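You operate a simulated robot arm through the tools that you are given. There is no shell and no other tool.

The job below is to be done with a simulated two-armed robot. You get a single attempt, and the scene is never put back.

Task
Switch the toy guitar on, set its red knob to half, play yellow twice, then orange once.
Fine: leave the third button alone.

The check looks at the end state, three seconds after you hand in, the way a careful person would. Anything else that was tipped, shoved, dropped, spilled or broken makes it a failure.

Robot
Two 7-joint arms with fingered hands on one trunk that stands fixed in place. Base frame: the origin is at the foot of the trunk, x ahead of it, y to its left, z up; the work surface is at about z = 0.76. Readings come in m, rad, newtons and seconds.
The left shoulder is at [0.07, 0.172, 1.302], the right one opposite. Each reaches about 1.156 m from its shoulder. Payload 5 kg a hand.
The TCP of each hand is the grasp point between the finger pads, 0.043 m short of the fingertips. In the tool frame z runs along the fingers and y along their closing line. The gripper opens to 0.144 m; its body begins 0.05 m behind the TCP. The gripper is a hand of 5 fingers: y runs from the thumb to the fingers, the wrist lies at [-0.021, -0.124, -0.221] in the tool frame, and closing takes about 1.5 s.
Orientation is told as [roll, pitch, yaw] about the base's x, y, z axes, in that order, counted from this pose: with the fingers straight down and the wrist toward the robot, the tool's x, y and z point along [0, 1, 0], [1, 0, 0] and [0, 0, -1] of the base frame.

Tools
- The arms move only by the tool arm_command. It takes "left_plan", "right_plan" or both (then of equal length, played together; a hand with none holds still); each is a list of rows, each an object of numbers (a shift or turn left out is 0, a gripper value left out holds the last): "tx", "ty", "tz": the shift along the base's x, y, z in cm; "rx", "ry", "rz": the turn, a rotation vector about the base's x, y, z in rad; "claw": the closure, from 0 (fully open) to 1 (shut). In form: [{"tx": .., "ty": .., "tz": .., "rx": .., "ry": .., "rz": .., "claw": ..}, ...]. A call has 1 to 20 rows; each row shifts and turns the commanded pose from where the row before left it. A row lasts 0.2 s, in which the tool goes at most 0.05 m and 0.15 rad; a call with a longer step from one row to the next is refused whole, and so is a gripper value outside its range. A pose out of reach is approached as far as the arm can. The call stops where the force on the tool passes 60 N (or 10 N more than at its start, if that is more) or the arm is blocked; 0.2 s more then pass. Each finger travels about 0.045 m/s and halts on what it meets, pressing with about 23 N; the grip force reading is that of the motor and also rises with nothing between the fingers. The clock runs only during rows and for 0.2 s after the last one: add rows that do not move to give the fingers time. The reply holds the time, the measured pose of the TCP, the force on the tool along the base axes, the opening and the grip force, in the units named above and with some noise, with the torque about the TCP (base axes, N m) and any sound that the robot's microphone picked up.
- Cameras (640 x 400 px; columns grow to the right, rows downward): "scene" is now at [0.1368, 0.0175, 1.5309]; the picture's right is [0.21, -0.98, 0.00], its down [-0.63, -0.13, -0.77] and it looks along [0.75, 0.16, -0.64] (base axes); focal length 314 px, centre (320, 200). "left" rides on the left gripper at [-0.086, -0.108, -0.168] in its tool frame; the picture's right is [-0.80, -0.28, 0.53], its down [0.54, -0.73, 0.42] and it looks along [0.27, 0.63, 0.73] (tool axes); focal length 275 px, centre (320, 200). "right" rides on the right gripper at [0.086, -0.108, -0.168] in its tool frame; the picture's right is [-0.80, 0.28, -0.53], its down [-0.54, -0.73, 0.42] and it looks along [-0.27, 0.63, 0.73] (tool axes); focal length 275 px, centre (320, 200). There is no depth. A picture from a camera that has moved, and an enlarged one, comes with that camera's place and axes in the base frame and with its lens.
- camera(camera): a new picture of that camera. No time passes.
- lift_body(by): slides the trunk up (or, below 0, down) by that many m; the arms and the scene camera ride with it, the base frame stays. It gives what a move gives, with no picture.
- grasp_type(shape, hand): the hand has 5 fingers and takes this shape, open, in about a second: jaw (thumb against the fingers, like two jaws); tri (thumb and two fingers); tip (a fingertip pinch); poke (one finger out to press); point (the index stretched); flat (the hand flat); cup (the hand cupped); fist (a fist). The gripper value then closes the fingers along that shape, each until it touches; the sizes above hold for jaw. It gives what a move gives, with no picture.
- pan_tilt(pan, tilt): turns the head with the scene camera to pan (to the left, within 1.501 rad either way) and tilt (down, from -0.506 to 1.204), counted from straight ahead of the robot. It gives what a move gives.
- close_up(camera, box): a new picture of the part [left, top, right, bottom] of that camera's present view, enlarged. No time passes.
- close_job(): hands the job in; it is judged then, once.

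Places have to be worked out from the pictures, the camera data and where the tool is seen. Open the grippers and draw the arms clear of the work before you hand the job in, unless the task says otherwise.

The tools are called after "Emit:" as a command line: name --argument value ..., lists and objects as JSON in quotes. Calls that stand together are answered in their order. arm_command: Moves the arms, as the interface text tells. Its arguments: {"type":"object","properties":{"left_plan":{"type":"array","items":{"type":"object","properties":{"tx":{"type":"number"},"ty":{"type":"number"},"tz":{"type":"number"},"rx":{"type":"number"},"ry":{"type":"number"},"rz":{"type":"number"},"claw":{"type":"number"}}}},"right_plan":{"type":"array","items":{"type":"object","properties":{"tx":{"type":"number"},"ty":{"type":"number"},"tz":{"type":"number"},"rx":{"type":"number"},"ry":{"type":"number"},"rz":{"type":"number"},"claw":{"type":"number"}}}}},"required":[]} The other tools are called the same way: lift_body (by) moves the trunk up or down; grasp_type (shape, hand) gives the hand a shape; pan_tilt (pan, tilt) turns the head that bears the scene camera; camera (camera) takes a picture; close_up (camera, box) takes an enlarged picture of a part of a camera's view; close_job () hands the job in.

At the start:

```text
t: 0.0
left_position: [0.6212, 0.4944, 1.1826]
left_tcp_rot: [0.0, -0.001, 0.002]
left_force: [0.4, -0.4, 0.4]
left_moment: [0.0, -0.04, 0.01]
left_width: 0.1432
left_grip_force: 0.1
left_shape: jaw
right_position: [0.7976, -0.2347, 1.1824]
right_tcp_rot: [0.0, 0.001, -0.001]
right_force: [-0.3, -0.1, -0.2]
right_moment: [0.03, 0.0, -0.03]
right_width: 0.1437
right_grip_force: 0.0
right_shape: jaw
trunk travel left (down, up): [-0.4, 0.54]
head pan, tilt (commanded): [0.211, 0.698]
```

scene: 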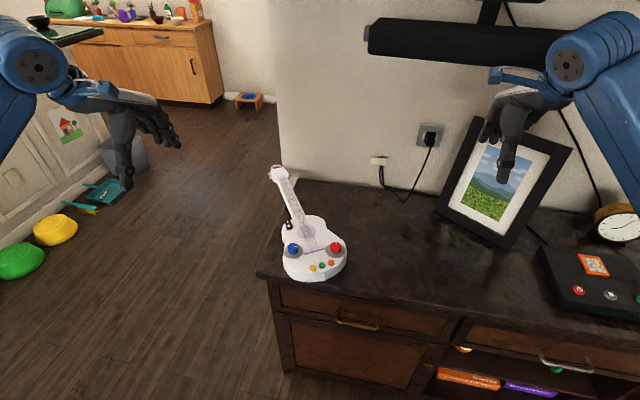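
right: 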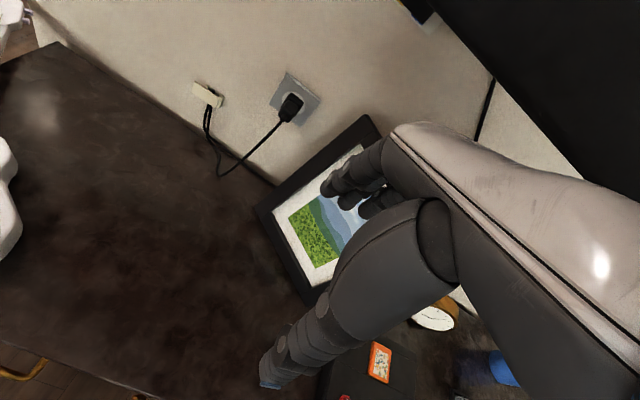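
left: 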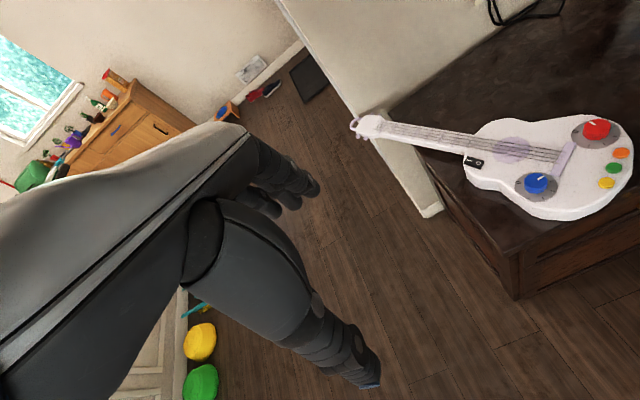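

I see the toy guitar near the left end of the table with blue and red knobs, three buttons and a black switch on its side. I'll zoom in on it in both views.

Emit:
close_up --camera "scene" --box '[250, 150, 370, 290]'

Emit:
close_up --camera "left" --box '[440, 90, 640, 230]'

```text
2.86 times, centred on (310, 220) of scene
camera zoom: at [0.1368, 0.0175, 1.5309], right [0.21, -0.98, 0.0], down [-0.63, -0.13, -0.77], along [0.75, 0.16, -0.64], focal length 897 px, centre (349, 143)
```

zoom: 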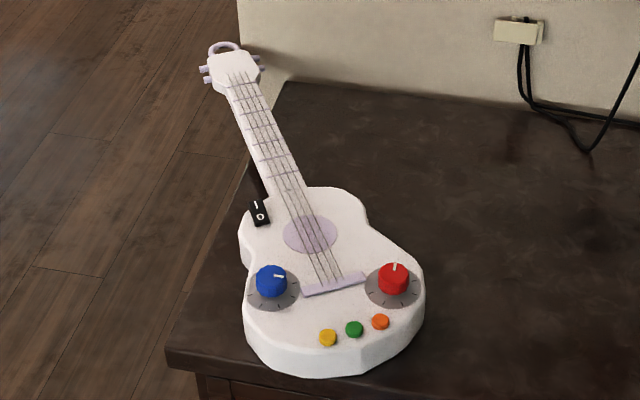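

```text
2.86 times, centred on (540, 160) of left
camera zoom: at [0.5107, 0.4075, 1.3497], right [-0.28, -0.8, -0.53], down [-0.73, 0.54, -0.42], along [0.63, 0.27, -0.73], focal length 786 px, centre (-309, 314)
```

zoom: 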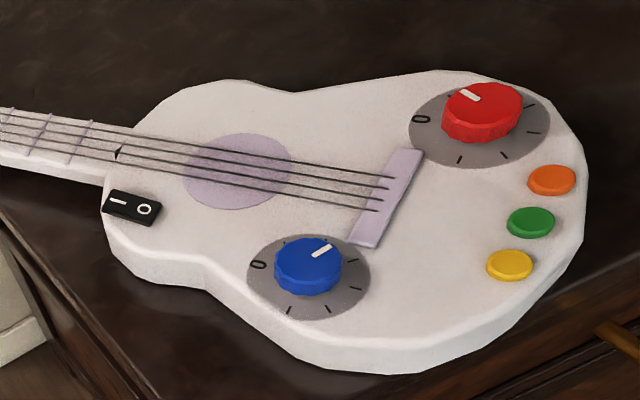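

The zoomed pictures are sharp, so I'll zoom further on the dial scale, the switch and the buttons to read them.

Emit:
close_up --camera "left" --box '[560, 105, 624, 145]'

Emit:
close_up --camera "left" --box '[450, 140, 514, 180]'

Emit:
close_up --camera "scene" --box '[280, 235, 352, 280]'

Emit:
close_up --camera "scene" --box '[268, 205, 316, 235]'

```text
10.00 times, centred on (592, 125) of left
camera zoom: at [0.5107, 0.4075, 1.3497], right [-0.28, -0.8, -0.53], down [-0.73, 0.54, -0.42], along [0.63, 0.27, -0.73], focal length 2753 px, centre (-2400, 950)
```

zoom: 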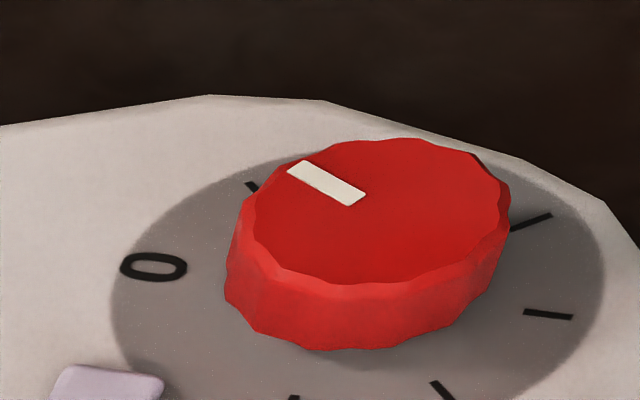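

```text
10.00 times, centred on (482, 160) of left
camera zoom: at [0.5107, 0.4075, 1.3497], right [-0.28, -0.8, -0.53], down [-0.73, 0.54, -0.42], along [0.63, 0.27, -0.73], focal length 2753 px, centre (-1300, 600)
```

zoom: 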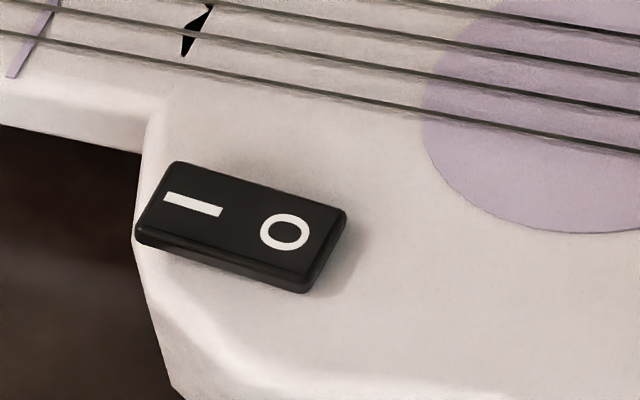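

```text
8.89 times, centred on (316, 258) of scene
camera zoom: at [0.1368, 0.0175, 1.5309], right [0.21, -0.98, 0.0], down [-0.63, -0.13, -0.77], along [0.75, 0.16, -0.64], focal length 2791 px, centre (356, -311)
```

zoom: 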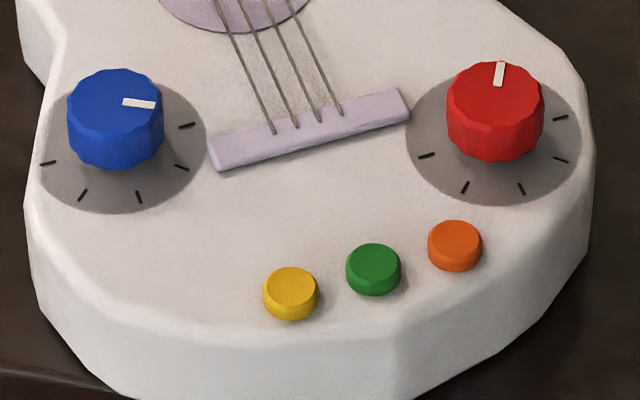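

```text
13.33 times, centred on (292, 220) of scene
camera zoom: at [0.1368, 0.0175, 1.5309], right [0.21, -0.98, 0.0], down [-0.63, -0.13, -0.77], along [0.75, 0.16, -0.64], focal length 4186 px, centre (693, -67)
```

zoom: 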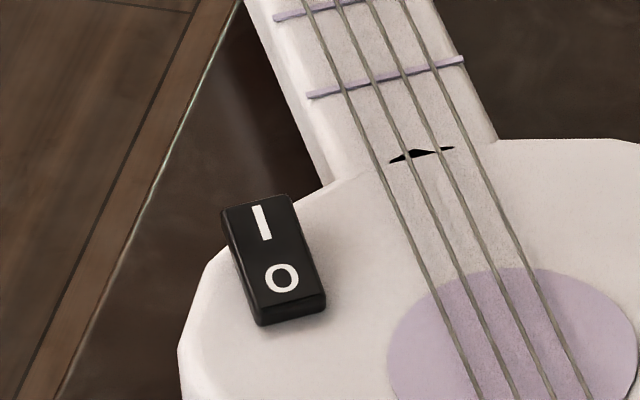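

The red dial runs from a "0" on its neck side through ticks spaced about 45° apart. The rocker has I on the neck end and O on the body end. I'll put the left hand in the poke shape while it is clear of everything and look at where the fingertip sits.

Emit:
grasp_type --hand "left" --shape "poke"

Emit:
camera --camera "left"

Emit:
close_up --camera "scene" --box '[20, 50, 220, 210]'

```text
t: 0.9
left_position: [0.6198, 0.4949, 1.1826]
left_tcp_rot: [0.003, 0.0, 0.0]
left_force: [0.0, 0.3, 0.6]
left_moment: [-0.01, -0.02, 0.01]
left_width: 0.0
left_grip_force: 0.0
left_shape: poke
right_position: [0.7979, -0.2355, 1.1829]
right_tcp_rot: [0.0, 0.0, 0.0]
right_force: [-0.8, -0.1, -0.1]
right_moment: [0.03, -0.04, 0.02]
right_width: 0.1437
right_grip_force: 0.0
right_shape: jaw
trunk travel left (down, up): [-0.4, 0.54]
head pan, tilt (commanded): [0.211, 0.698]
```

```text
taken
camera left: at [0.5108, 0.4076, 1.3497], right [-0.28, -0.8, -0.53], down [-0.73, 0.54, -0.42], along [0.63, 0.27, -0.73], focal length 275 px, centre (320, 200)
```

left: 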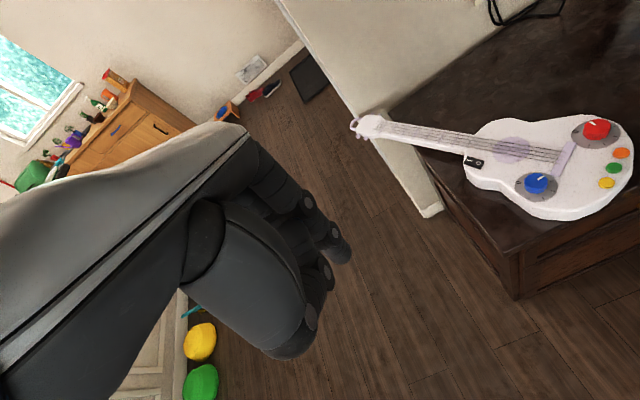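

```text
2.50 times, centred on (120, 130) of scene
camera zoom: at [0.1369, 0.0175, 1.5309], right [0.21, -0.98, 0.0], down [-0.63, -0.13, -0.77], along [0.75, 0.16, -0.64], focal length 785 px, centre (820, 375)
```

zoom: 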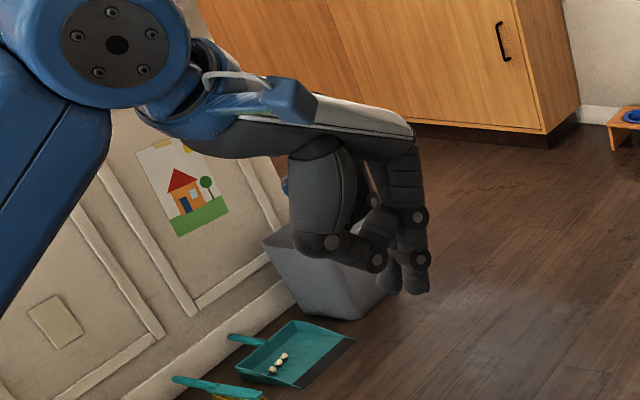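

The poke shape is hard to read at this size. I'll zoom in on the hand from both cameras.

Emit:
close_up --camera "left" --box '[180, 150, 372, 370]'

Emit:
close_up --camera "scene" --box '[100, 85, 212, 175]'

Emit:
close_up --camera "right" --box '[0, 0, 160, 200]'

```text
1.82 times, centred on (276, 260) of left
camera zoom: at [0.5108, 0.4076, 1.3497], right [-0.28, -0.8, -0.53], down [-0.73, 0.54, -0.42], along [0.63, 0.27, -0.73], focal length 500 px, centre (400, 91)
```

zoom: 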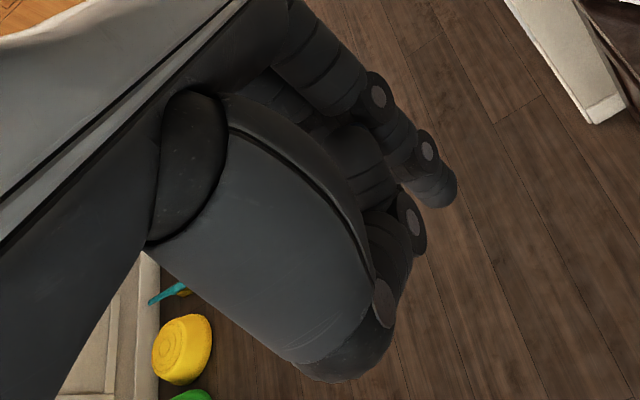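

```text
4.44 times, centred on (156, 130) of scene
camera zoom: at [0.1369, 0.0175, 1.5309], right [0.21, -0.98, 0.0], down [-0.63, -0.13, -0.77], along [0.75, 0.16, -0.64], focal length 1395 px, centre (1049, 511)
```

zoom: 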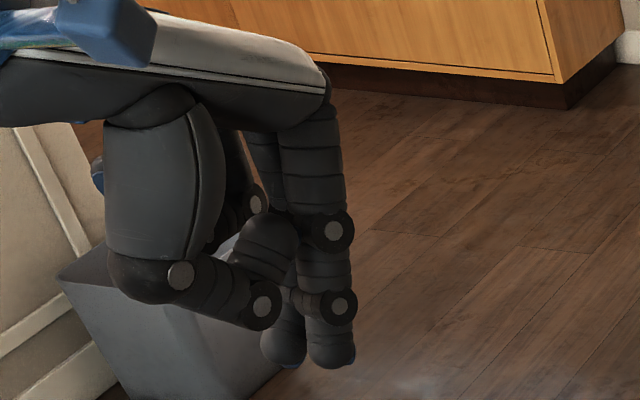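

```text
2.00 times, centred on (80, 100) of right
camera zoom: at [0.6892, -0.1483, 1.3512], right [0.28, -0.8, 0.53], down [-0.73, -0.54, -0.42], along [0.63, -0.27, -0.73], focal length 551 px, centre (800, 400)
```

zoom: 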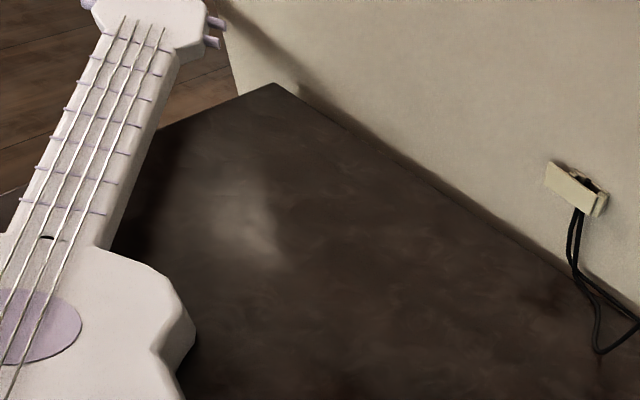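

Two fingertips still look extended, and the fingers may still be moving. I'll wait a few still rows and look again.

Emit:
arm_command --left_plan '[{"tx": 0}, {"tx": 0}, {"tx": 0}, {"tx": 0}, {"tx": 0}, {"tx": 0}]'

Emit:
close_up --camera "left" --box '[180, 150, 372, 370]'

Emit:
close_up --camera "scene" --box '[100, 85, 212, 175]'

```text
t: 2.3
left_position: [0.6202, 0.493, 1.1818]
left_tcp_rot: [0.0, -0.001, 0.001]
left_force: [-0.8, 0.0, 0.3]
left_moment: [-0.02, -0.03, 0.01]
left_width: 0.0001
left_grip_force: 0.1
left_shape: poke
right_position: [0.7986, -0.2364, 1.1827]
right_tcp_rot: [0.001, 0.0, -0.002]
right_force: [0.2, -0.8, -0.5]
right_moment: [0.0, 0.02, 0.0]
right_width: 0.1435
right_grip_force: 0.1
right_shape: jaw
trunk travel left (down, up): [-0.4, 0.54]
head pan, tilt (commanded): [0.211, 0.698]
```

```text
1.82 times, centred on (276, 260) of left
camera zoom: at [0.5107, 0.4075, 1.3497], right [-0.28, -0.8, -0.53], down [-0.73, 0.54, -0.42], along [0.63, 0.27, -0.73], focal length 500 px, centre (400, 91)
```

zoom: 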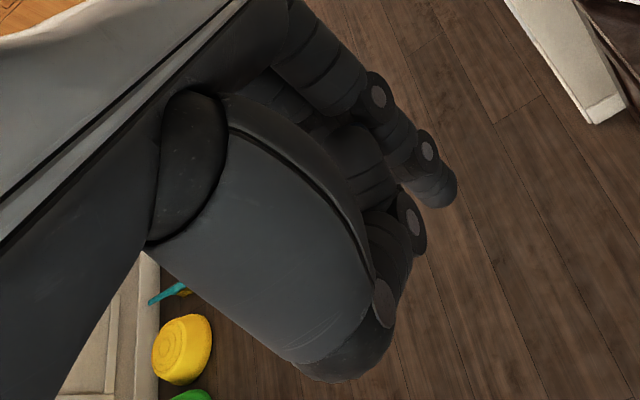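

```text
4.44 times, centred on (156, 130) of scene
camera zoom: at [0.1368, 0.0175, 1.5309], right [0.21, -0.98, 0.0], down [-0.63, -0.13, -0.77], along [0.75, 0.16, -0.64], focal length 1395 px, centre (1049, 511)
```

zoom: 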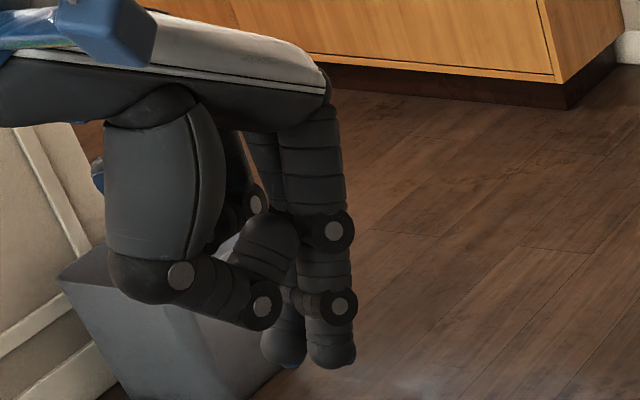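

The shape is unchanged: two fingers point down. I'll try closing along the poke shape to see whether only one finger then stays out.

Emit:
arm_command --left_plan '[{"claw": 1}, {"claw": 1}, {"claw": 1}, {"claw": 1}, {"claw": 1}, {"claw": 1}, {"claw": 1}, {"claw": 1}, {"claw": 1}]'

Emit:
close_up --camera "left" --box '[180, 150, 372, 370]'

Emit:
close_up --camera "scene" --box '[100, 85, 212, 175]'

```text
t: 4.3
left_position: [0.6206, 0.4946, 1.1819]
left_tcp_rot: [0.0, -0.002, 0.001]
left_force: [0.3, 0.0, 0.2]
left_moment: [-0.02, -0.02, 0.0]
left_width: 0.0001
left_grip_force: 0.0
left_shape: poke
right_position: [0.7983, -0.2357, 1.1831]
right_tcp_rot: [0.0, -0.001, 0.0]
right_force: [0.2, -0.1, 0.9]
right_moment: [0.01, 0.01, -0.03]
right_width: 0.1437
right_grip_force: 0.0
right_shape: jaw
trunk travel left (down, up): [-0.4, 0.54]
head pan, tilt (commanded): [0.211, 0.698]
```

```text
1.82 times, centred on (276, 260) of left
camera zoom: at [0.5107, 0.4075, 1.3497], right [-0.28, -0.8, -0.53], down [-0.73, 0.54, -0.42], along [0.63, 0.27, -0.73], focal length 500 px, centre (400, 91)
```

zoom: 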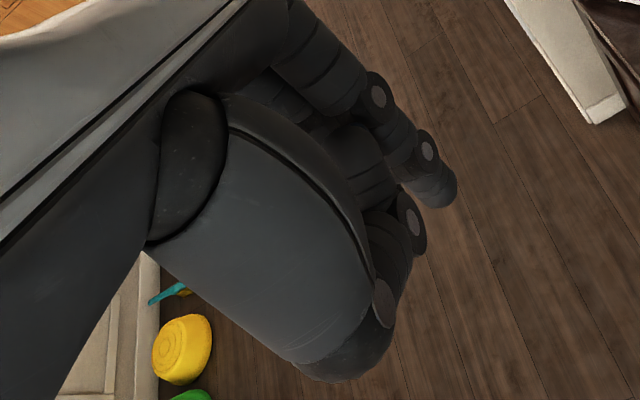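

```text
4.44 times, centred on (156, 130) of scene
camera zoom: at [0.1368, 0.0175, 1.5309], right [0.21, -0.98, 0.0], down [-0.63, -0.13, -0.77], along [0.75, 0.16, -0.64], focal length 1395 px, centre (1049, 511)
```

zoom: 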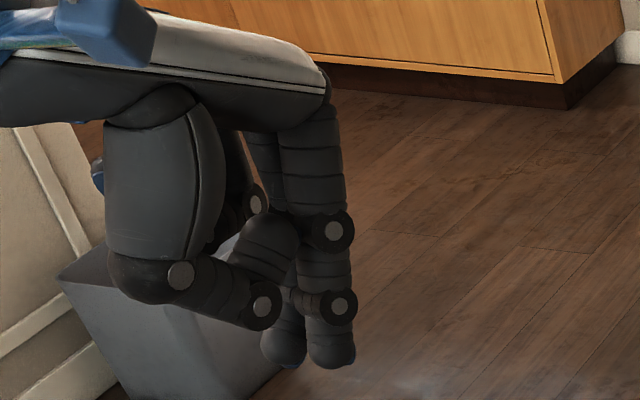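

No change with closure. I'll try the "point" shape for comparison.

Emit:
grasp_type --hand "left" --shape "point"

Emit:
arm_command --left_plan '[{"tx": 0}, {"tx": 0}, {"tx": 0}, {"tx": 0}]'

Emit:
close_up --camera "left" --box '[180, 150, 372, 370]'

Emit:
close_up --camera "scene" --box '[100, 85, 212, 175]'

```text
t: 5.2
left_position: [0.6204, 0.4946, 1.1816]
left_tcp_rot: [0.001, 0.001, 0.001]
left_force: [0.1, -0.4, -0.3]
left_moment: [0.01, -0.02, 0.0]
left_width: 0.0
left_grip_force: 0.0
left_shape: point
right_position: [0.7983, -0.2357, 1.1822]
right_tcp_rot: [-0.002, -0.001, 0.0]
right_force: [0.7, 0.0, 0.5]
right_moment: [0.0, -0.01, 0.01]
right_width: 0.1436
right_grip_force: 0.0
right_shape: jaw
trunk travel left (down, up): [-0.4, 0.54]
head pan, tilt (commanded): [0.211, 0.698]
```

```text
t: 6.2
left_position: [0.6199, 0.4933, 1.1827]
left_tcp_rot: [0.001, 0.002, 0.001]
left_force: [0.1, -0.1, -1.0]
left_moment: [-0.03, 0.03, -0.01]
left_width: 0.0
left_grip_force: 0.1
left_shape: point
right_position: [0.7976, -0.2353, 1.1824]
right_tcp_rot: [-0.001, 0.001, 0.001]
right_force: [0.4, -0.2, -0.1]
right_moment: [0.01, -0.01, 0.0]
right_width: 0.1433
right_grip_force: 0.1
right_shape: jaw
trunk travel left (down, up): [-0.4, 0.54]
head pan, tilt (commanded): [0.211, 0.698]
```

```text
1.82 times, centred on (276, 260) of left
camera zoom: at [0.5107, 0.4075, 1.3497], right [-0.28, -0.8, -0.53], down [-0.73, 0.54, -0.42], along [0.63, 0.27, -0.73], focal length 500 px, centre (400, 91)
```

zoom: 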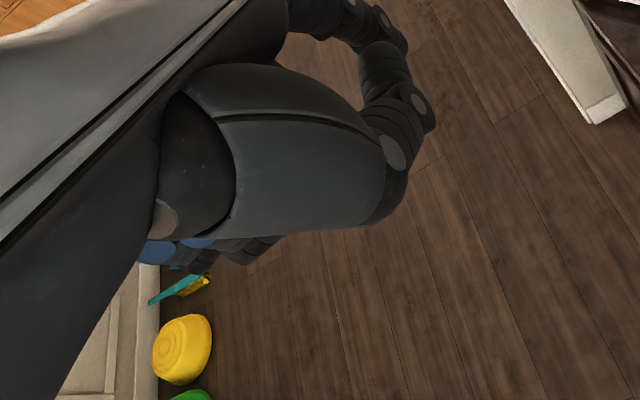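

```text
4.44 times, centred on (156, 130) of scene
camera zoom: at [0.1368, 0.0175, 1.5309], right [0.21, -0.98, 0.0], down [-0.63, -0.13, -0.77], along [0.75, 0.16, -0.64], focal length 1395 px, centre (1049, 511)
```

zoom: 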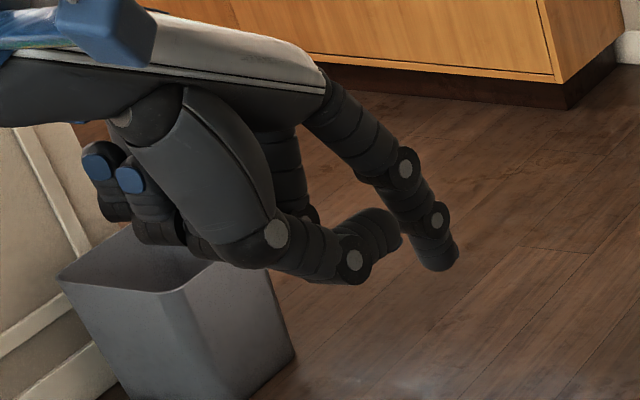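

The "point" shape leaves just the index finger out, angled forward, with the others curled. I judge the index tip to be about (+0.08, −0.026, −0.022) from the TCP. I'll pitch the hand 0.45 rad so the finger points down, and bring it high over the guitar to measure the tip properly.

Emit:
arm_command --left_plan '[{"tx": 1.33, "ty": -3.2, "tz": -2.2, "ry": 0.075}, {"tx": 1.33, "ty": -3.2, "tz": -2.2, "ry": 0.075}, {"tx": 1.33, "ty": -3.2, "tz": -2.2, "ry": 0.075}, {"tx": 1.33, "ty": -3.2, "tz": -2.2, "ry": 0.075}, {"tx": 1.33, "ty": -3.2, "tz": -2.2, "ry": 0.075}, {"tx": 1.33, "ty": -3.2, "tz": -2.2, "ry": 0.075}]'

Emit:
camera --camera "scene"

Emit:
camera --camera "left"

```text
t: 7.6
left_position: [0.7002, 0.3032, 1.049]
left_tcp_rot: [0.002, 0.452, 0.0]
left_force: [0.2, -0.4, 0.0]
left_moment: [-0.01, 0.04, 0.03]
left_width: 0.0
left_grip_force: 0.0
left_shape: point
right_position: [0.7988, -0.2363, 1.1804]
right_tcp_rot: [-0.001, 0.002, 0.0]
right_force: [0.7, -0.8, 0.1]
right_moment: [0.02, 0.04, 0.01]
right_width: 0.1436
right_grip_force: 0.0
right_shape: jaw
trunk travel left (down, up): [-0.4, 0.54]
head pan, tilt (commanded): [0.211, 0.698]
```

```text
taken
camera scene: at [0.139, 0.0158, 1.5308], right [0.21, -0.98, 0.0], down [-0.63, -0.13, -0.76], along [0.75, 0.16, -0.64], focal length 314 px, centre (320, 200)
```

scene: 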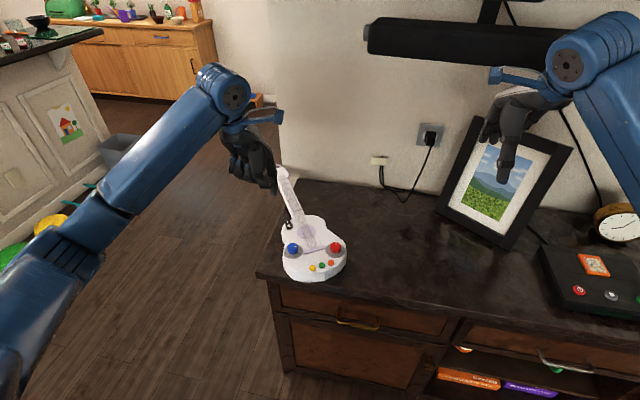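

```text
taken
camera left: at [0.6751, 0.2168, 1.2465], right [-0.49, -0.8, -0.36], down [-0.84, 0.54, -0.06], along [0.24, 0.27, -0.93], focal length 275 px, centre (320, 200)
```

left: 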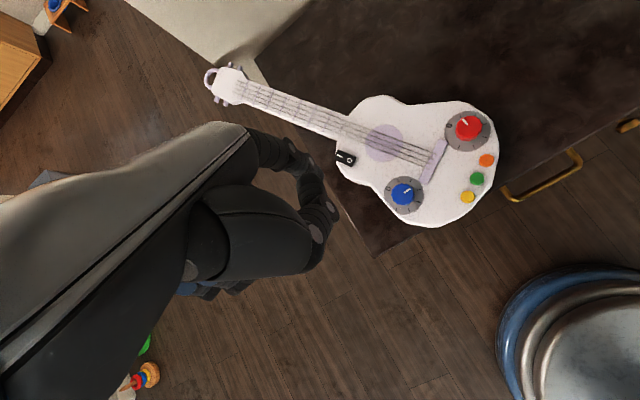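

This left view looks nearly straight down on the guitar. I'll zoom on the dials, the switch and the fingertip.

Emit:
close_up --camera "left" --box '[436, 95, 516, 145]'

Emit:
close_up --camera "left" --box '[320, 80, 512, 240]'

Emit:
close_up --camera "left" --box '[230, 120, 350, 220]'

Emit:
close_up --camera "scene" --box '[210, 110, 306, 200]'

```text
8.00 times, centred on (476, 120) of left
camera zoom: at [0.6751, 0.2168, 1.2465], right [-0.49, -0.8, -0.36], down [-0.84, 0.54, -0.06], along [0.24, 0.27, -0.93], focal length 2202 px, centre (-928, 840)
```

zoom: 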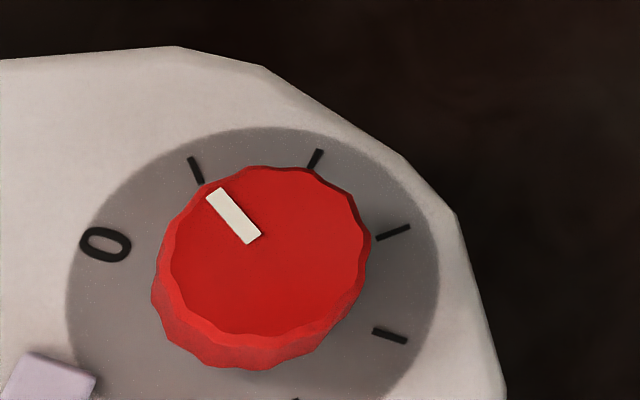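

```text
2.50 times, centred on (416, 160) of left
camera zoom: at [0.6751, 0.2168, 1.2465], right [-0.49, -0.8, -0.36], down [-0.84, 0.54, -0.06], along [0.24, 0.27, -0.93], focal length 688 px, centre (80, 300)
```

zoom: 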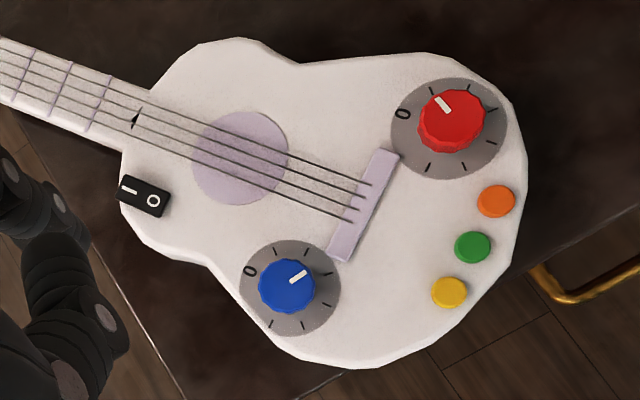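

```text
4.00 times, centred on (290, 170) of left
camera zoom: at [0.6751, 0.2168, 1.2465], right [-0.49, -0.8, -0.36], down [-0.84, 0.54, -0.06], along [0.24, 0.27, -0.93], focal length 1101 px, centre (440, 320)
```

zoom: 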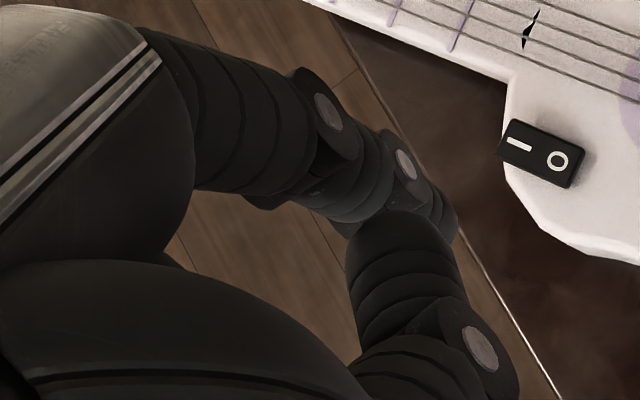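

```text
4.44 times, centred on (258, 155) of scene
camera zoom: at [0.139, 0.0158, 1.5308], right [0.21, -0.98, 0.0], down [-0.63, -0.13, -0.76], along [0.75, 0.16, -0.64], focal length 1395 px, centre (596, 400)
```

zoom: 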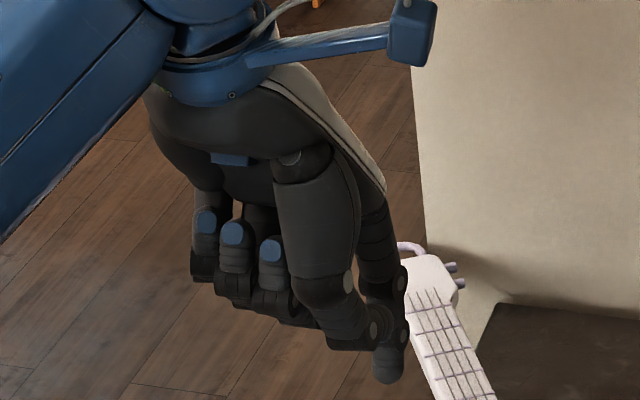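

The near-top view confirms the scale: "0" plus six ticks 45° apart going clockwise, so half is the third tick, on the side away from the strings. The index tip is about (+0.063, −0.026, −0.055) from the TCP in this pose, and the "I" mark is about (0.834, 0.274, 0.822). I'll bring the fingertip roughly 4 cm above it.

Emit:
arm_command --left_plan '[{"tx": 1.78, "ty": -0.06, "tz": -3.2}, {"tx": 1.78, "ty": -0.06, "tz": -3.2}, {"tx": 1.78, "ty": -0.06, "tz": -3.2}, {"tx": 1.78, "ty": -0.06, "tz": -3.2}, {"tx": 0}]'

Emit:
close_up --camera "scene" --box '[230, 130, 350, 250]'

Emit:
close_up --camera "left" --box '[230, 100, 430, 240]'

Emit:
close_up --camera "right" --box '[0, 0, 160, 120]'

```text
t: 8.8
left_position: [0.7709, 0.3002, 0.9198]
left_tcp_rot: [0.0, 0.449, -0.001]
left_force: [-0.7, 0.2, 0.9]
left_moment: [0.01, -0.05, 0.01]
left_width: 0.0
left_grip_force: 0.1
left_shape: point
right_position: [0.7974, -0.235, 1.1839]
right_tcp_rot: [-0.001, -0.001, 0.001]
right_force: [-0.4, 0.8, -0.9]
right_moment: [-0.01, -0.04, -0.02]
right_width: 0.1437
right_grip_force: 0.0
right_shape: jaw
trunk travel left (down, up): [-0.4, 0.54]
head pan, tilt (commanded): [0.211, 0.698]
```

```text
3.33 times, centred on (290, 190) of scene
camera zoom: at [0.1361, 0.0175, 1.531], right [0.21, -0.98, 0.0], down [-0.63, -0.13, -0.77], along [0.75, 0.16, -0.64], focal length 1047 px, centre (420, 233)
```

zoom: 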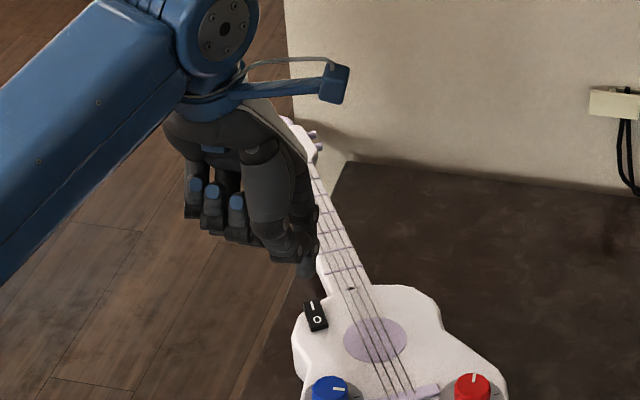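

```text
2.86 times, centred on (330, 170) of left
camera zoom: at [0.7448, 0.2137, 1.1189], right [-0.49, -0.8, -0.36], down [-0.84, 0.54, -0.07], along [0.25, 0.27, -0.93], focal length 786 px, centre (291, 286)
```

zoom: 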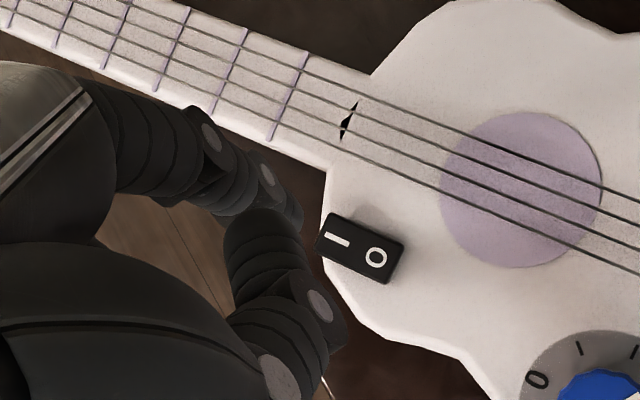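

```text
3.33 times, centred on (80, 60) of right
camera zoom: at [0.6884, -0.1483, 1.3517], right [0.28, -0.8, 0.53], down [-0.73, -0.54, -0.42], along [0.63, -0.27, -0.73], focal length 918 px, centre (1120, 667)
```

zoom: 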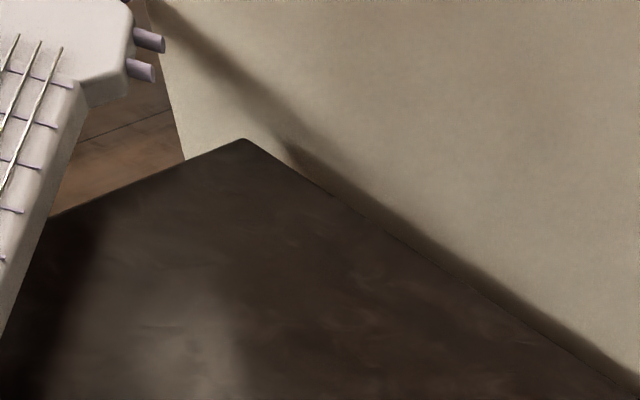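

From both views the tip is at about (0.831, 0.275, 0.865), right above the I end. I'll go down 3 cm and check before touching.

Emit:
arm_command --left_plan '[{"tz": -1.0}, {"tz": -1.0}, {"tz": -1.0}, {"tz": 0}]'

Emit:
close_up --camera "left" --box '[290, 130, 390, 200]'

Emit:
close_up --camera "scene" --box '[270, 180, 330, 240]'

```text
t: 9.8
left_position: [0.7725, 0.3001, 0.8922]
left_tcp_rot: [-0.001, 0.451, -0.001]
left_force: [0.5, -0.9, -0.1]
left_moment: [-0.03, -0.01, 0.01]
left_width: 0.0
left_grip_force: 0.1
left_shape: point
right_position: [0.798, -0.2345, 1.1835]
right_tcp_rot: [0.0, -0.001, 0.0]
right_force: [-0.4, 0.6, 0.1]
right_moment: [-0.01, 0.01, 0.01]
right_width: 0.1437
right_grip_force: 0.2
right_shape: jaw
trunk travel left (down, up): [-0.4, 0.54]
head pan, tilt (commanded): [0.211, 0.698]
```

```text
5.71 times, centred on (340, 165) of left
camera zoom: at [0.7461, 0.2129, 1.09], right [-0.49, -0.8, -0.36], down [-0.84, 0.54, -0.07], along [0.25, 0.27, -0.93], focal length 1573 px, centre (206, 400)
```

zoom: 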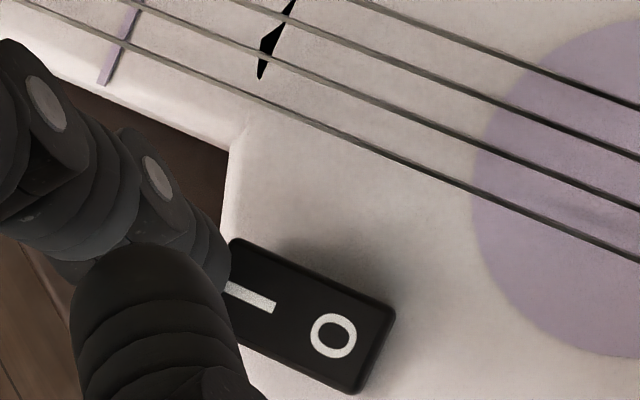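

```text
6.67 times, centred on (300, 210) of scene
camera zoom: at [0.1368, 0.0174, 1.5309], right [0.21, -0.98, 0.0], down [-0.63, -0.13, -0.77], along [0.75, 0.16, -0.64], focal length 2093 px, centre (453, 133)
```

zoom: 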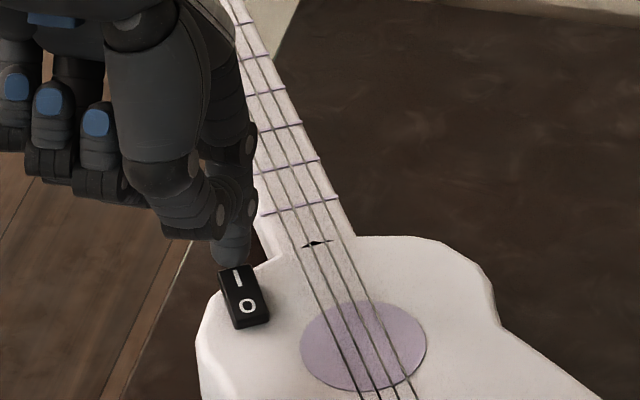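

The fingertip hovers about 1.5 cm over the I half. I'll ease 2 mm further toward the I end and step down gently, watching force and sound.

Emit:
arm_command --left_plan '[{"tx": 0.15, "ty": 0.05, "tz": -0.3}, {"tz": -0.3}, {"tz": -0.3}, {"tz": -0.2}, {"tz": 0}]'

```text
t: 11.0
left_position: [0.7737, 0.3003, 0.8823]
left_tcp_rot: [0.0, 0.446, 0.002]
left_force: [1.8, 1.4, 15.1]
left_moment: [-0.21, -1.11, 0.12]
left_width: 0.1364
left_grip_force: 0.0
left_shape: point
right_position: [0.7967, -0.2355, 1.1841]
right_tcp_rot: [0.0, -0.001, -0.001]
right_force: [-0.1, 0.0, -0.3]
right_moment: [0.0, -0.01, 0.0]
right_width: 0.1434
right_grip_force: 0.1
right_shape: jaw
trunk travel left (down, up): [-0.4, 0.54]
head pan, tilt (commanded): [0.211, 0.698]
```

Contact at about 15 N with no sound yet. I'll look at the rocker before pressing harder.

Emit:
close_up --camera "scene" --box '[276, 195, 316, 225]'

Emit:
close_up --camera "left" --box '[290, 130, 390, 200]'

```text
13.33 times, centred on (296, 210) of scene
camera zoom: at [0.1354, 0.0169, 1.5312], right [0.21, -0.98, 0.0], down [-0.63, -0.13, -0.77], along [0.75, 0.16, -0.64], focal length 4186 px, centre (640, 67)
```

zoom: 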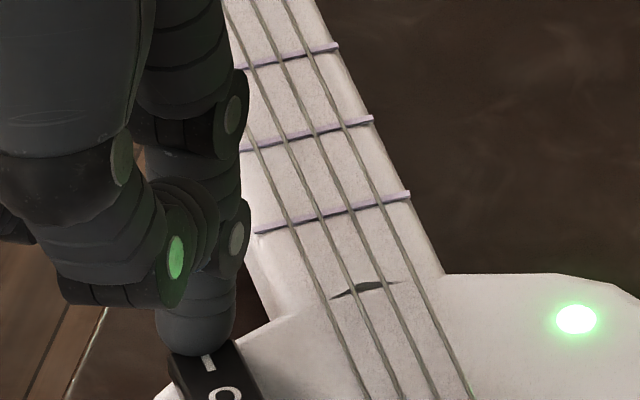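

```text
5.71 times, centred on (340, 165) of left
camera zoom: at [0.7462, 0.2135, 1.0811], right [-0.49, -0.8, -0.36], down [-0.84, 0.54, -0.07], along [0.25, 0.27, -0.93], focal length 1573 px, centre (206, 400)
```

zoom: 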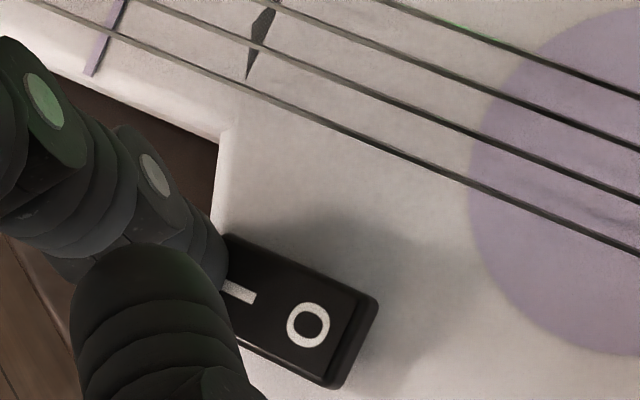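

A green light has come on at the guitar's upper body, so it is on. I'll lift straight up and check that it stays on.

Emit:
arm_command --left_plan '[{"tz": 0.5}, {"tz": 1.5}, {"tz": 3.0}, {"tz": 4.0}, {"tz": 4.0}]'

Emit:
close_up --camera "scene" --box '[250, 150, 370, 290]'

Emit:
close_up --camera "left" --box '[290, 80, 610, 300]'

```text
t: 12.2
left_position: [0.7749, 0.3004, 1.0093]
left_tcp_rot: [0.001, 0.452, 0.002]
left_force: [0.0, -0.3, -0.4]
left_moment: [0.02, -0.01, -0.01]
left_width: 0.0004
left_grip_force: 0.1
left_shape: point
right_position: [0.7975, -0.2361, 1.183]
right_tcp_rot: [0.001, 0.0, 0.0]
right_force: [-0.3, 0.1, 0.0]
right_moment: [0.0, -0.03, 0.01]
right_width: 0.1433
right_grip_force: 0.2
right_shape: jaw
trunk travel left (down, up): [-0.4, 0.54]
head pan, tilt (commanded): [0.211, 0.698]
```

```text
2.86 times, centred on (310, 220) of scene
camera zoom: at [0.1362, 0.0166, 1.5309], right [0.21, -0.98, 0.0], down [-0.63, -0.13, -0.77], along [0.75, 0.16, -0.64], focal length 897 px, centre (349, 143)
```

zoom: 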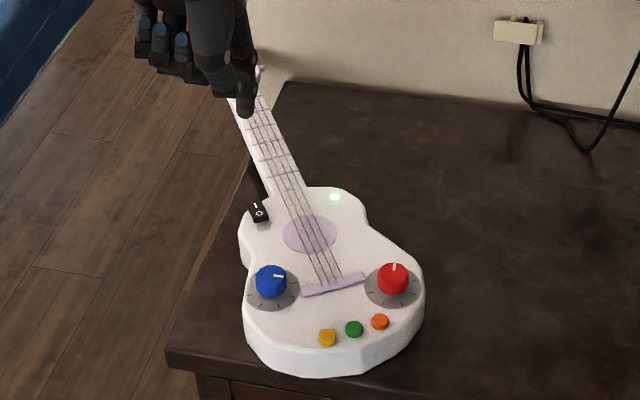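

```text
1.82 times, centred on (450, 190) of left
camera zoom: at [0.7487, 0.2131, 1.2065], right [-0.49, -0.8, -0.36], down [-0.84, 0.54, -0.06], along [0.24, 0.27, -0.93], focal length 500 px, centre (84, 218)
```

zoom: 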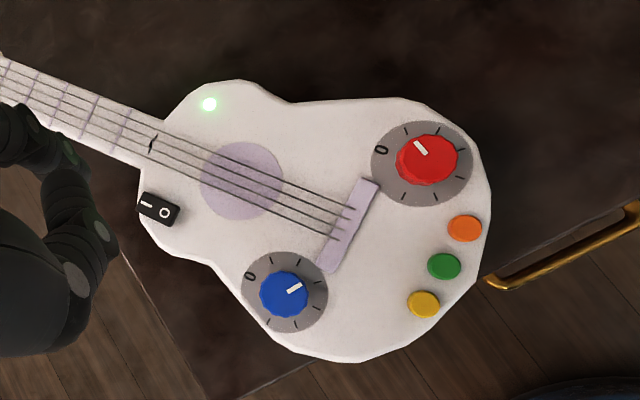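

The light stays on and the guitar hasn't moved. Next is the knob: I'll bring the hand back to level at a safe height and try the fingertip-pinch shape to see how it closes.

Emit:
arm_command --left_plan '[{"tx": -1.0, "ty": -1.5, "tz": 1.5, "ry": -0.1}, {"tx": -1.0, "ty": -1.5, "tz": 1.5, "ry": -0.1}, {"tx": -1.0, "ty": -1.5, "tz": 1.5, "ry": -0.1}, {"tx": -1.0, "ty": -1.5, "tz": 1.5, "ry": -0.1}, {"tx": -1.0, "ty": -1.5, "tz": 1.5, "ry": -0.05}, {"tx": 0}]'

Emit:
grasp_type --hand "left" --shape "tip"

Emit:
arm_command --left_plan '[{"claw": 0}, {"claw": 0}, {"claw": 0}, {"claw": 0}, {"claw": 0}]'

Emit:
camera --camera "left"

Emit:
camera --camera "scene"

```text
t: 13.6
left_position: [0.7245, 0.2254, 1.0846]
left_tcp_rot: [0.001, -0.001, 0.0]
left_force: [0.2, 0.2, -0.5]
left_moment: [-0.03, 0.01, 0.02]
left_width: 0.0001
left_grip_force: 0.0
left_shape: point
right_position: [0.7978, -0.2356, 1.1823]
right_tcp_rot: [0.001, 0.001, 0.0]
right_force: [0.5, -0.6, -0.9]
right_moment: [-0.01, 0.02, 0.0]
right_width: 0.1438
right_grip_force: 0.0
right_shape: jaw
trunk travel left (down, up): [-0.4, 0.54]
head pan, tilt (commanded): [0.211, 0.698]
```

```text
t: 14.5
left_position: [0.7251, 0.2245, 1.0857]
left_tcp_rot: [0.001, 0.0, -0.002]
left_force: [-0.4, 0.3, -0.3]
left_moment: [-0.01, 0.01, 0.01]
left_width: 0.1438
left_grip_force: 0.1
left_shape: tip
right_position: [0.7986, -0.2361, 1.1831]
right_tcp_rot: [0.0, 0.001, 0.001]
right_force: [0.0, -0.1, 0.0]
right_moment: [-0.01, -0.01, 0.03]
right_width: 0.1436
right_grip_force: 0.1
right_shape: jaw
trunk travel left (down, up): [-0.4, 0.54]
head pan, tilt (commanded): [0.211, 0.698]
```

```text
t: 15.7
left_position: [0.7236, 0.2257, 1.0841]
left_tcp_rot: [0.0, 0.0, -0.001]
left_force: [0.3, 0.0, 0.4]
left_moment: [-0.01, -0.02, 0.0]
left_width: 0.1437
left_grip_force: 0.0
left_shape: tip
right_position: [0.7985, -0.2355, 1.1839]
right_tcp_rot: [0.0, 0.0, 0.001]
right_force: [0.5, 0.7, 0.1]
right_moment: [0.0, 0.0, 0.0]
right_width: 0.1437
right_grip_force: 0.0
right_shape: jaw
trunk travel left (down, up): [-0.4, 0.54]
head pan, tilt (commanded): [0.211, 0.698]
```

```text
taken
camera left: at [0.6143, 0.1385, 1.2529], right [-0.28, -0.8, -0.53], down [-0.73, 0.54, -0.42], along [0.63, 0.27, -0.73], focal length 275 px, centre (320, 200)
```

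left: 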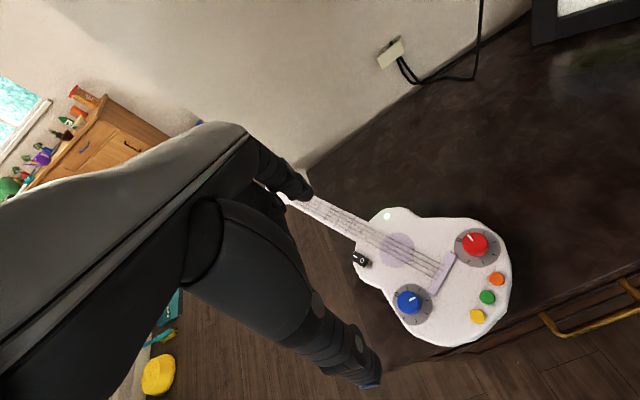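

```text
taken
camera scene: at [0.1369, 0.0174, 1.5309], right [0.21, -0.98, 0.0], down [-0.63, -0.13, -0.77], along [0.75, 0.16, -0.64], focal length 314 px, centre (320, 200)
```

scene: 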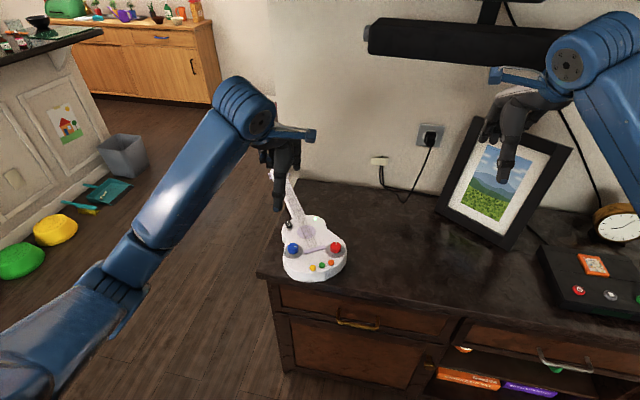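

The tip shape is open at 0.144 m. I'll close it partway to about knob size and inspect where the tips come.

Emit:
arm_command --left_plan '[{"claw": 0.65}, {"claw": 0.65}, {"claw": 0.65}, {"claw": 0.65}, {"claw": 0.65}, {"claw": 0.65}, {"claw": 0.65}, {"claw": 0.65}]'

Emit:
close_up --camera "left" --box '[180, 130, 420, 400]'

Emit:
close_up --camera "scene" --box '[230, 110, 350, 230]'

```text
t: 17.5
left_position: [0.7233, 0.2251, 1.085]
left_tcp_rot: [-0.001, 0.001, 0.0]
left_force: [-1.0, -0.7, -0.4]
left_moment: [-0.01, -0.03, 0.04]
left_width: 0.0516
left_grip_force: 0.0
left_shape: tip
right_position: [0.7988, -0.2357, 1.1833]
right_tcp_rot: [0.001, -0.001, -0.001]
right_force: [0.0, -0.3, 0.6]
right_moment: [0.02, -0.02, 0.0]
right_width: 0.1436
right_grip_force: 0.1
right_shape: jaw
trunk travel left (down, up): [-0.4, 0.54]
head pan, tilt (commanded): [0.211, 0.698]
```

```text
1.48 times, centred on (300, 265) of left
camera zoom: at [0.6143, 0.1384, 1.2529], right [-0.28, -0.8, -0.53], down [-0.73, 0.54, -0.42], along [0.63, 0.27, -0.73], focal length 408 px, centre (350, 104)
```

zoom: 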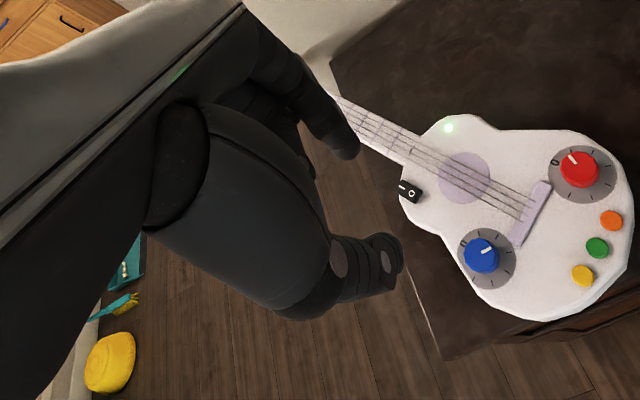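

```text
3.33 times, centred on (290, 170) of scene
camera zoom: at [0.1369, 0.0173, 1.5309], right [0.21, -0.98, 0.0], down [-0.63, -0.13, -0.77], along [0.75, 0.16, -0.64], focal length 1047 px, centre (420, 300)
```

zoom: 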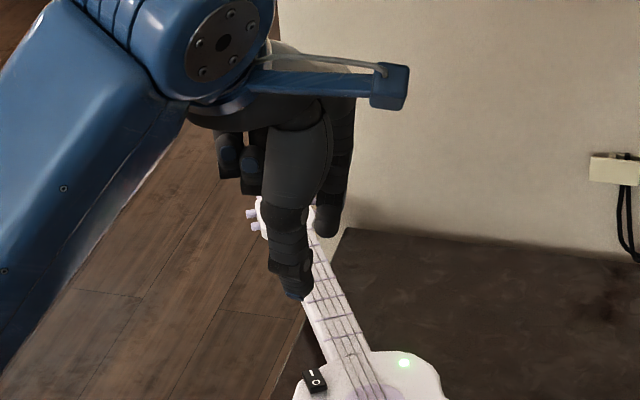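

Thumb and index hang nearly straight down with the other fingers tucked well above, which suits the knob. I'll close to about the knob's width (0.034 m) to measure where the pinch centre lies.

Emit:
arm_command --left_plan '[{"claw": 0.76}, {"claw": 0.76}, {"claw": 0.76}, {"claw": 0.76}]'

Emit:
close_up --camera "left" --box '[270, 150, 430, 290]'

Emit:
close_up --camera "scene" --box '[260, 150, 324, 214]'

Emit:
close_up --camera "right" --box '[0, 0, 240, 200]'

```text
t: 18.5
left_position: [0.7242, 0.2254, 1.0852]
left_tcp_rot: [0.0, 0.001, 0.0]
left_force: [0.6, 0.0, 0.6]
left_moment: [0.0, -0.03, 0.02]
left_width: 0.0351
left_grip_force: 0.1
left_shape: tip
right_position: [0.7979, -0.2364, 1.1832]
right_tcp_rot: [0.001, 0.001, 0.0]
right_force: [0.3, 0.3, -0.3]
right_moment: [0.02, -0.01, 0.0]
right_width: 0.1436
right_grip_force: 0.1
right_shape: jaw
trunk travel left (down, up): [-0.4, 0.54]
head pan, tilt (commanded): [0.211, 0.698]
```

```text
2.86 times, centred on (350, 220) of left
camera zoom: at [0.6143, 0.1384, 1.2529], right [-0.28, -0.8, -0.53], down [-0.73, 0.54, -0.42], along [0.63, 0.27, -0.73], focal length 786 px, centre (234, 143)
```

zoom: 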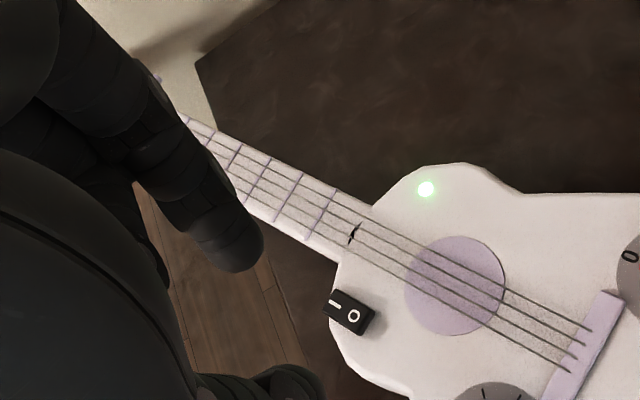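

```text
6.25 times, centred on (292, 182) of scene
camera zoom: at [0.1369, 0.0173, 1.5309], right [0.21, -0.98, 0.0], down [-0.63, -0.13, -0.77], along [0.75, 0.16, -0.64], focal length 1962 px, centre (495, 312)
```

zoom: 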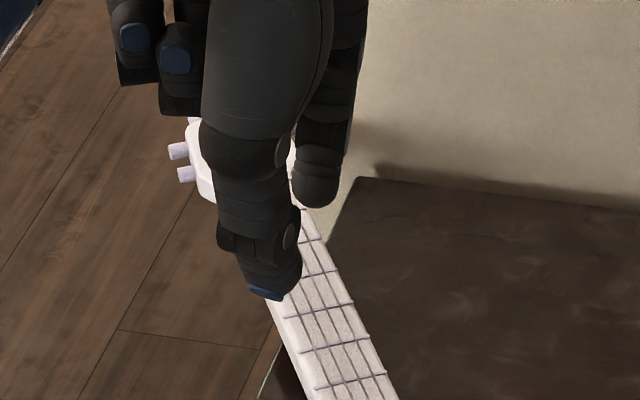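

```text
2.00 times, centred on (120, 100) of right
camera zoom: at [0.6892, -0.1484, 1.3512], right [0.28, -0.8, 0.53], down [-0.73, -0.54, -0.42], along [0.63, -0.27, -0.73], focal length 551 px, centre (720, 400)
```

zoom: 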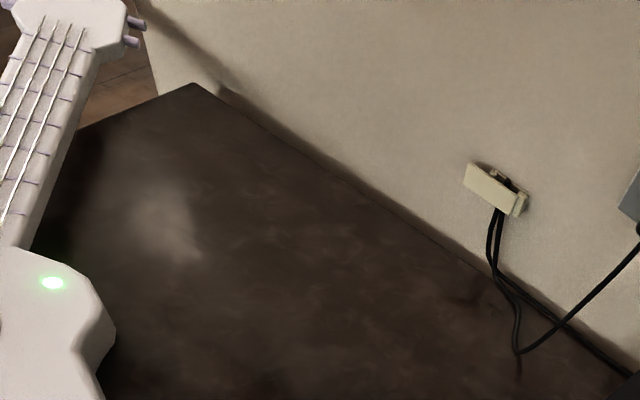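

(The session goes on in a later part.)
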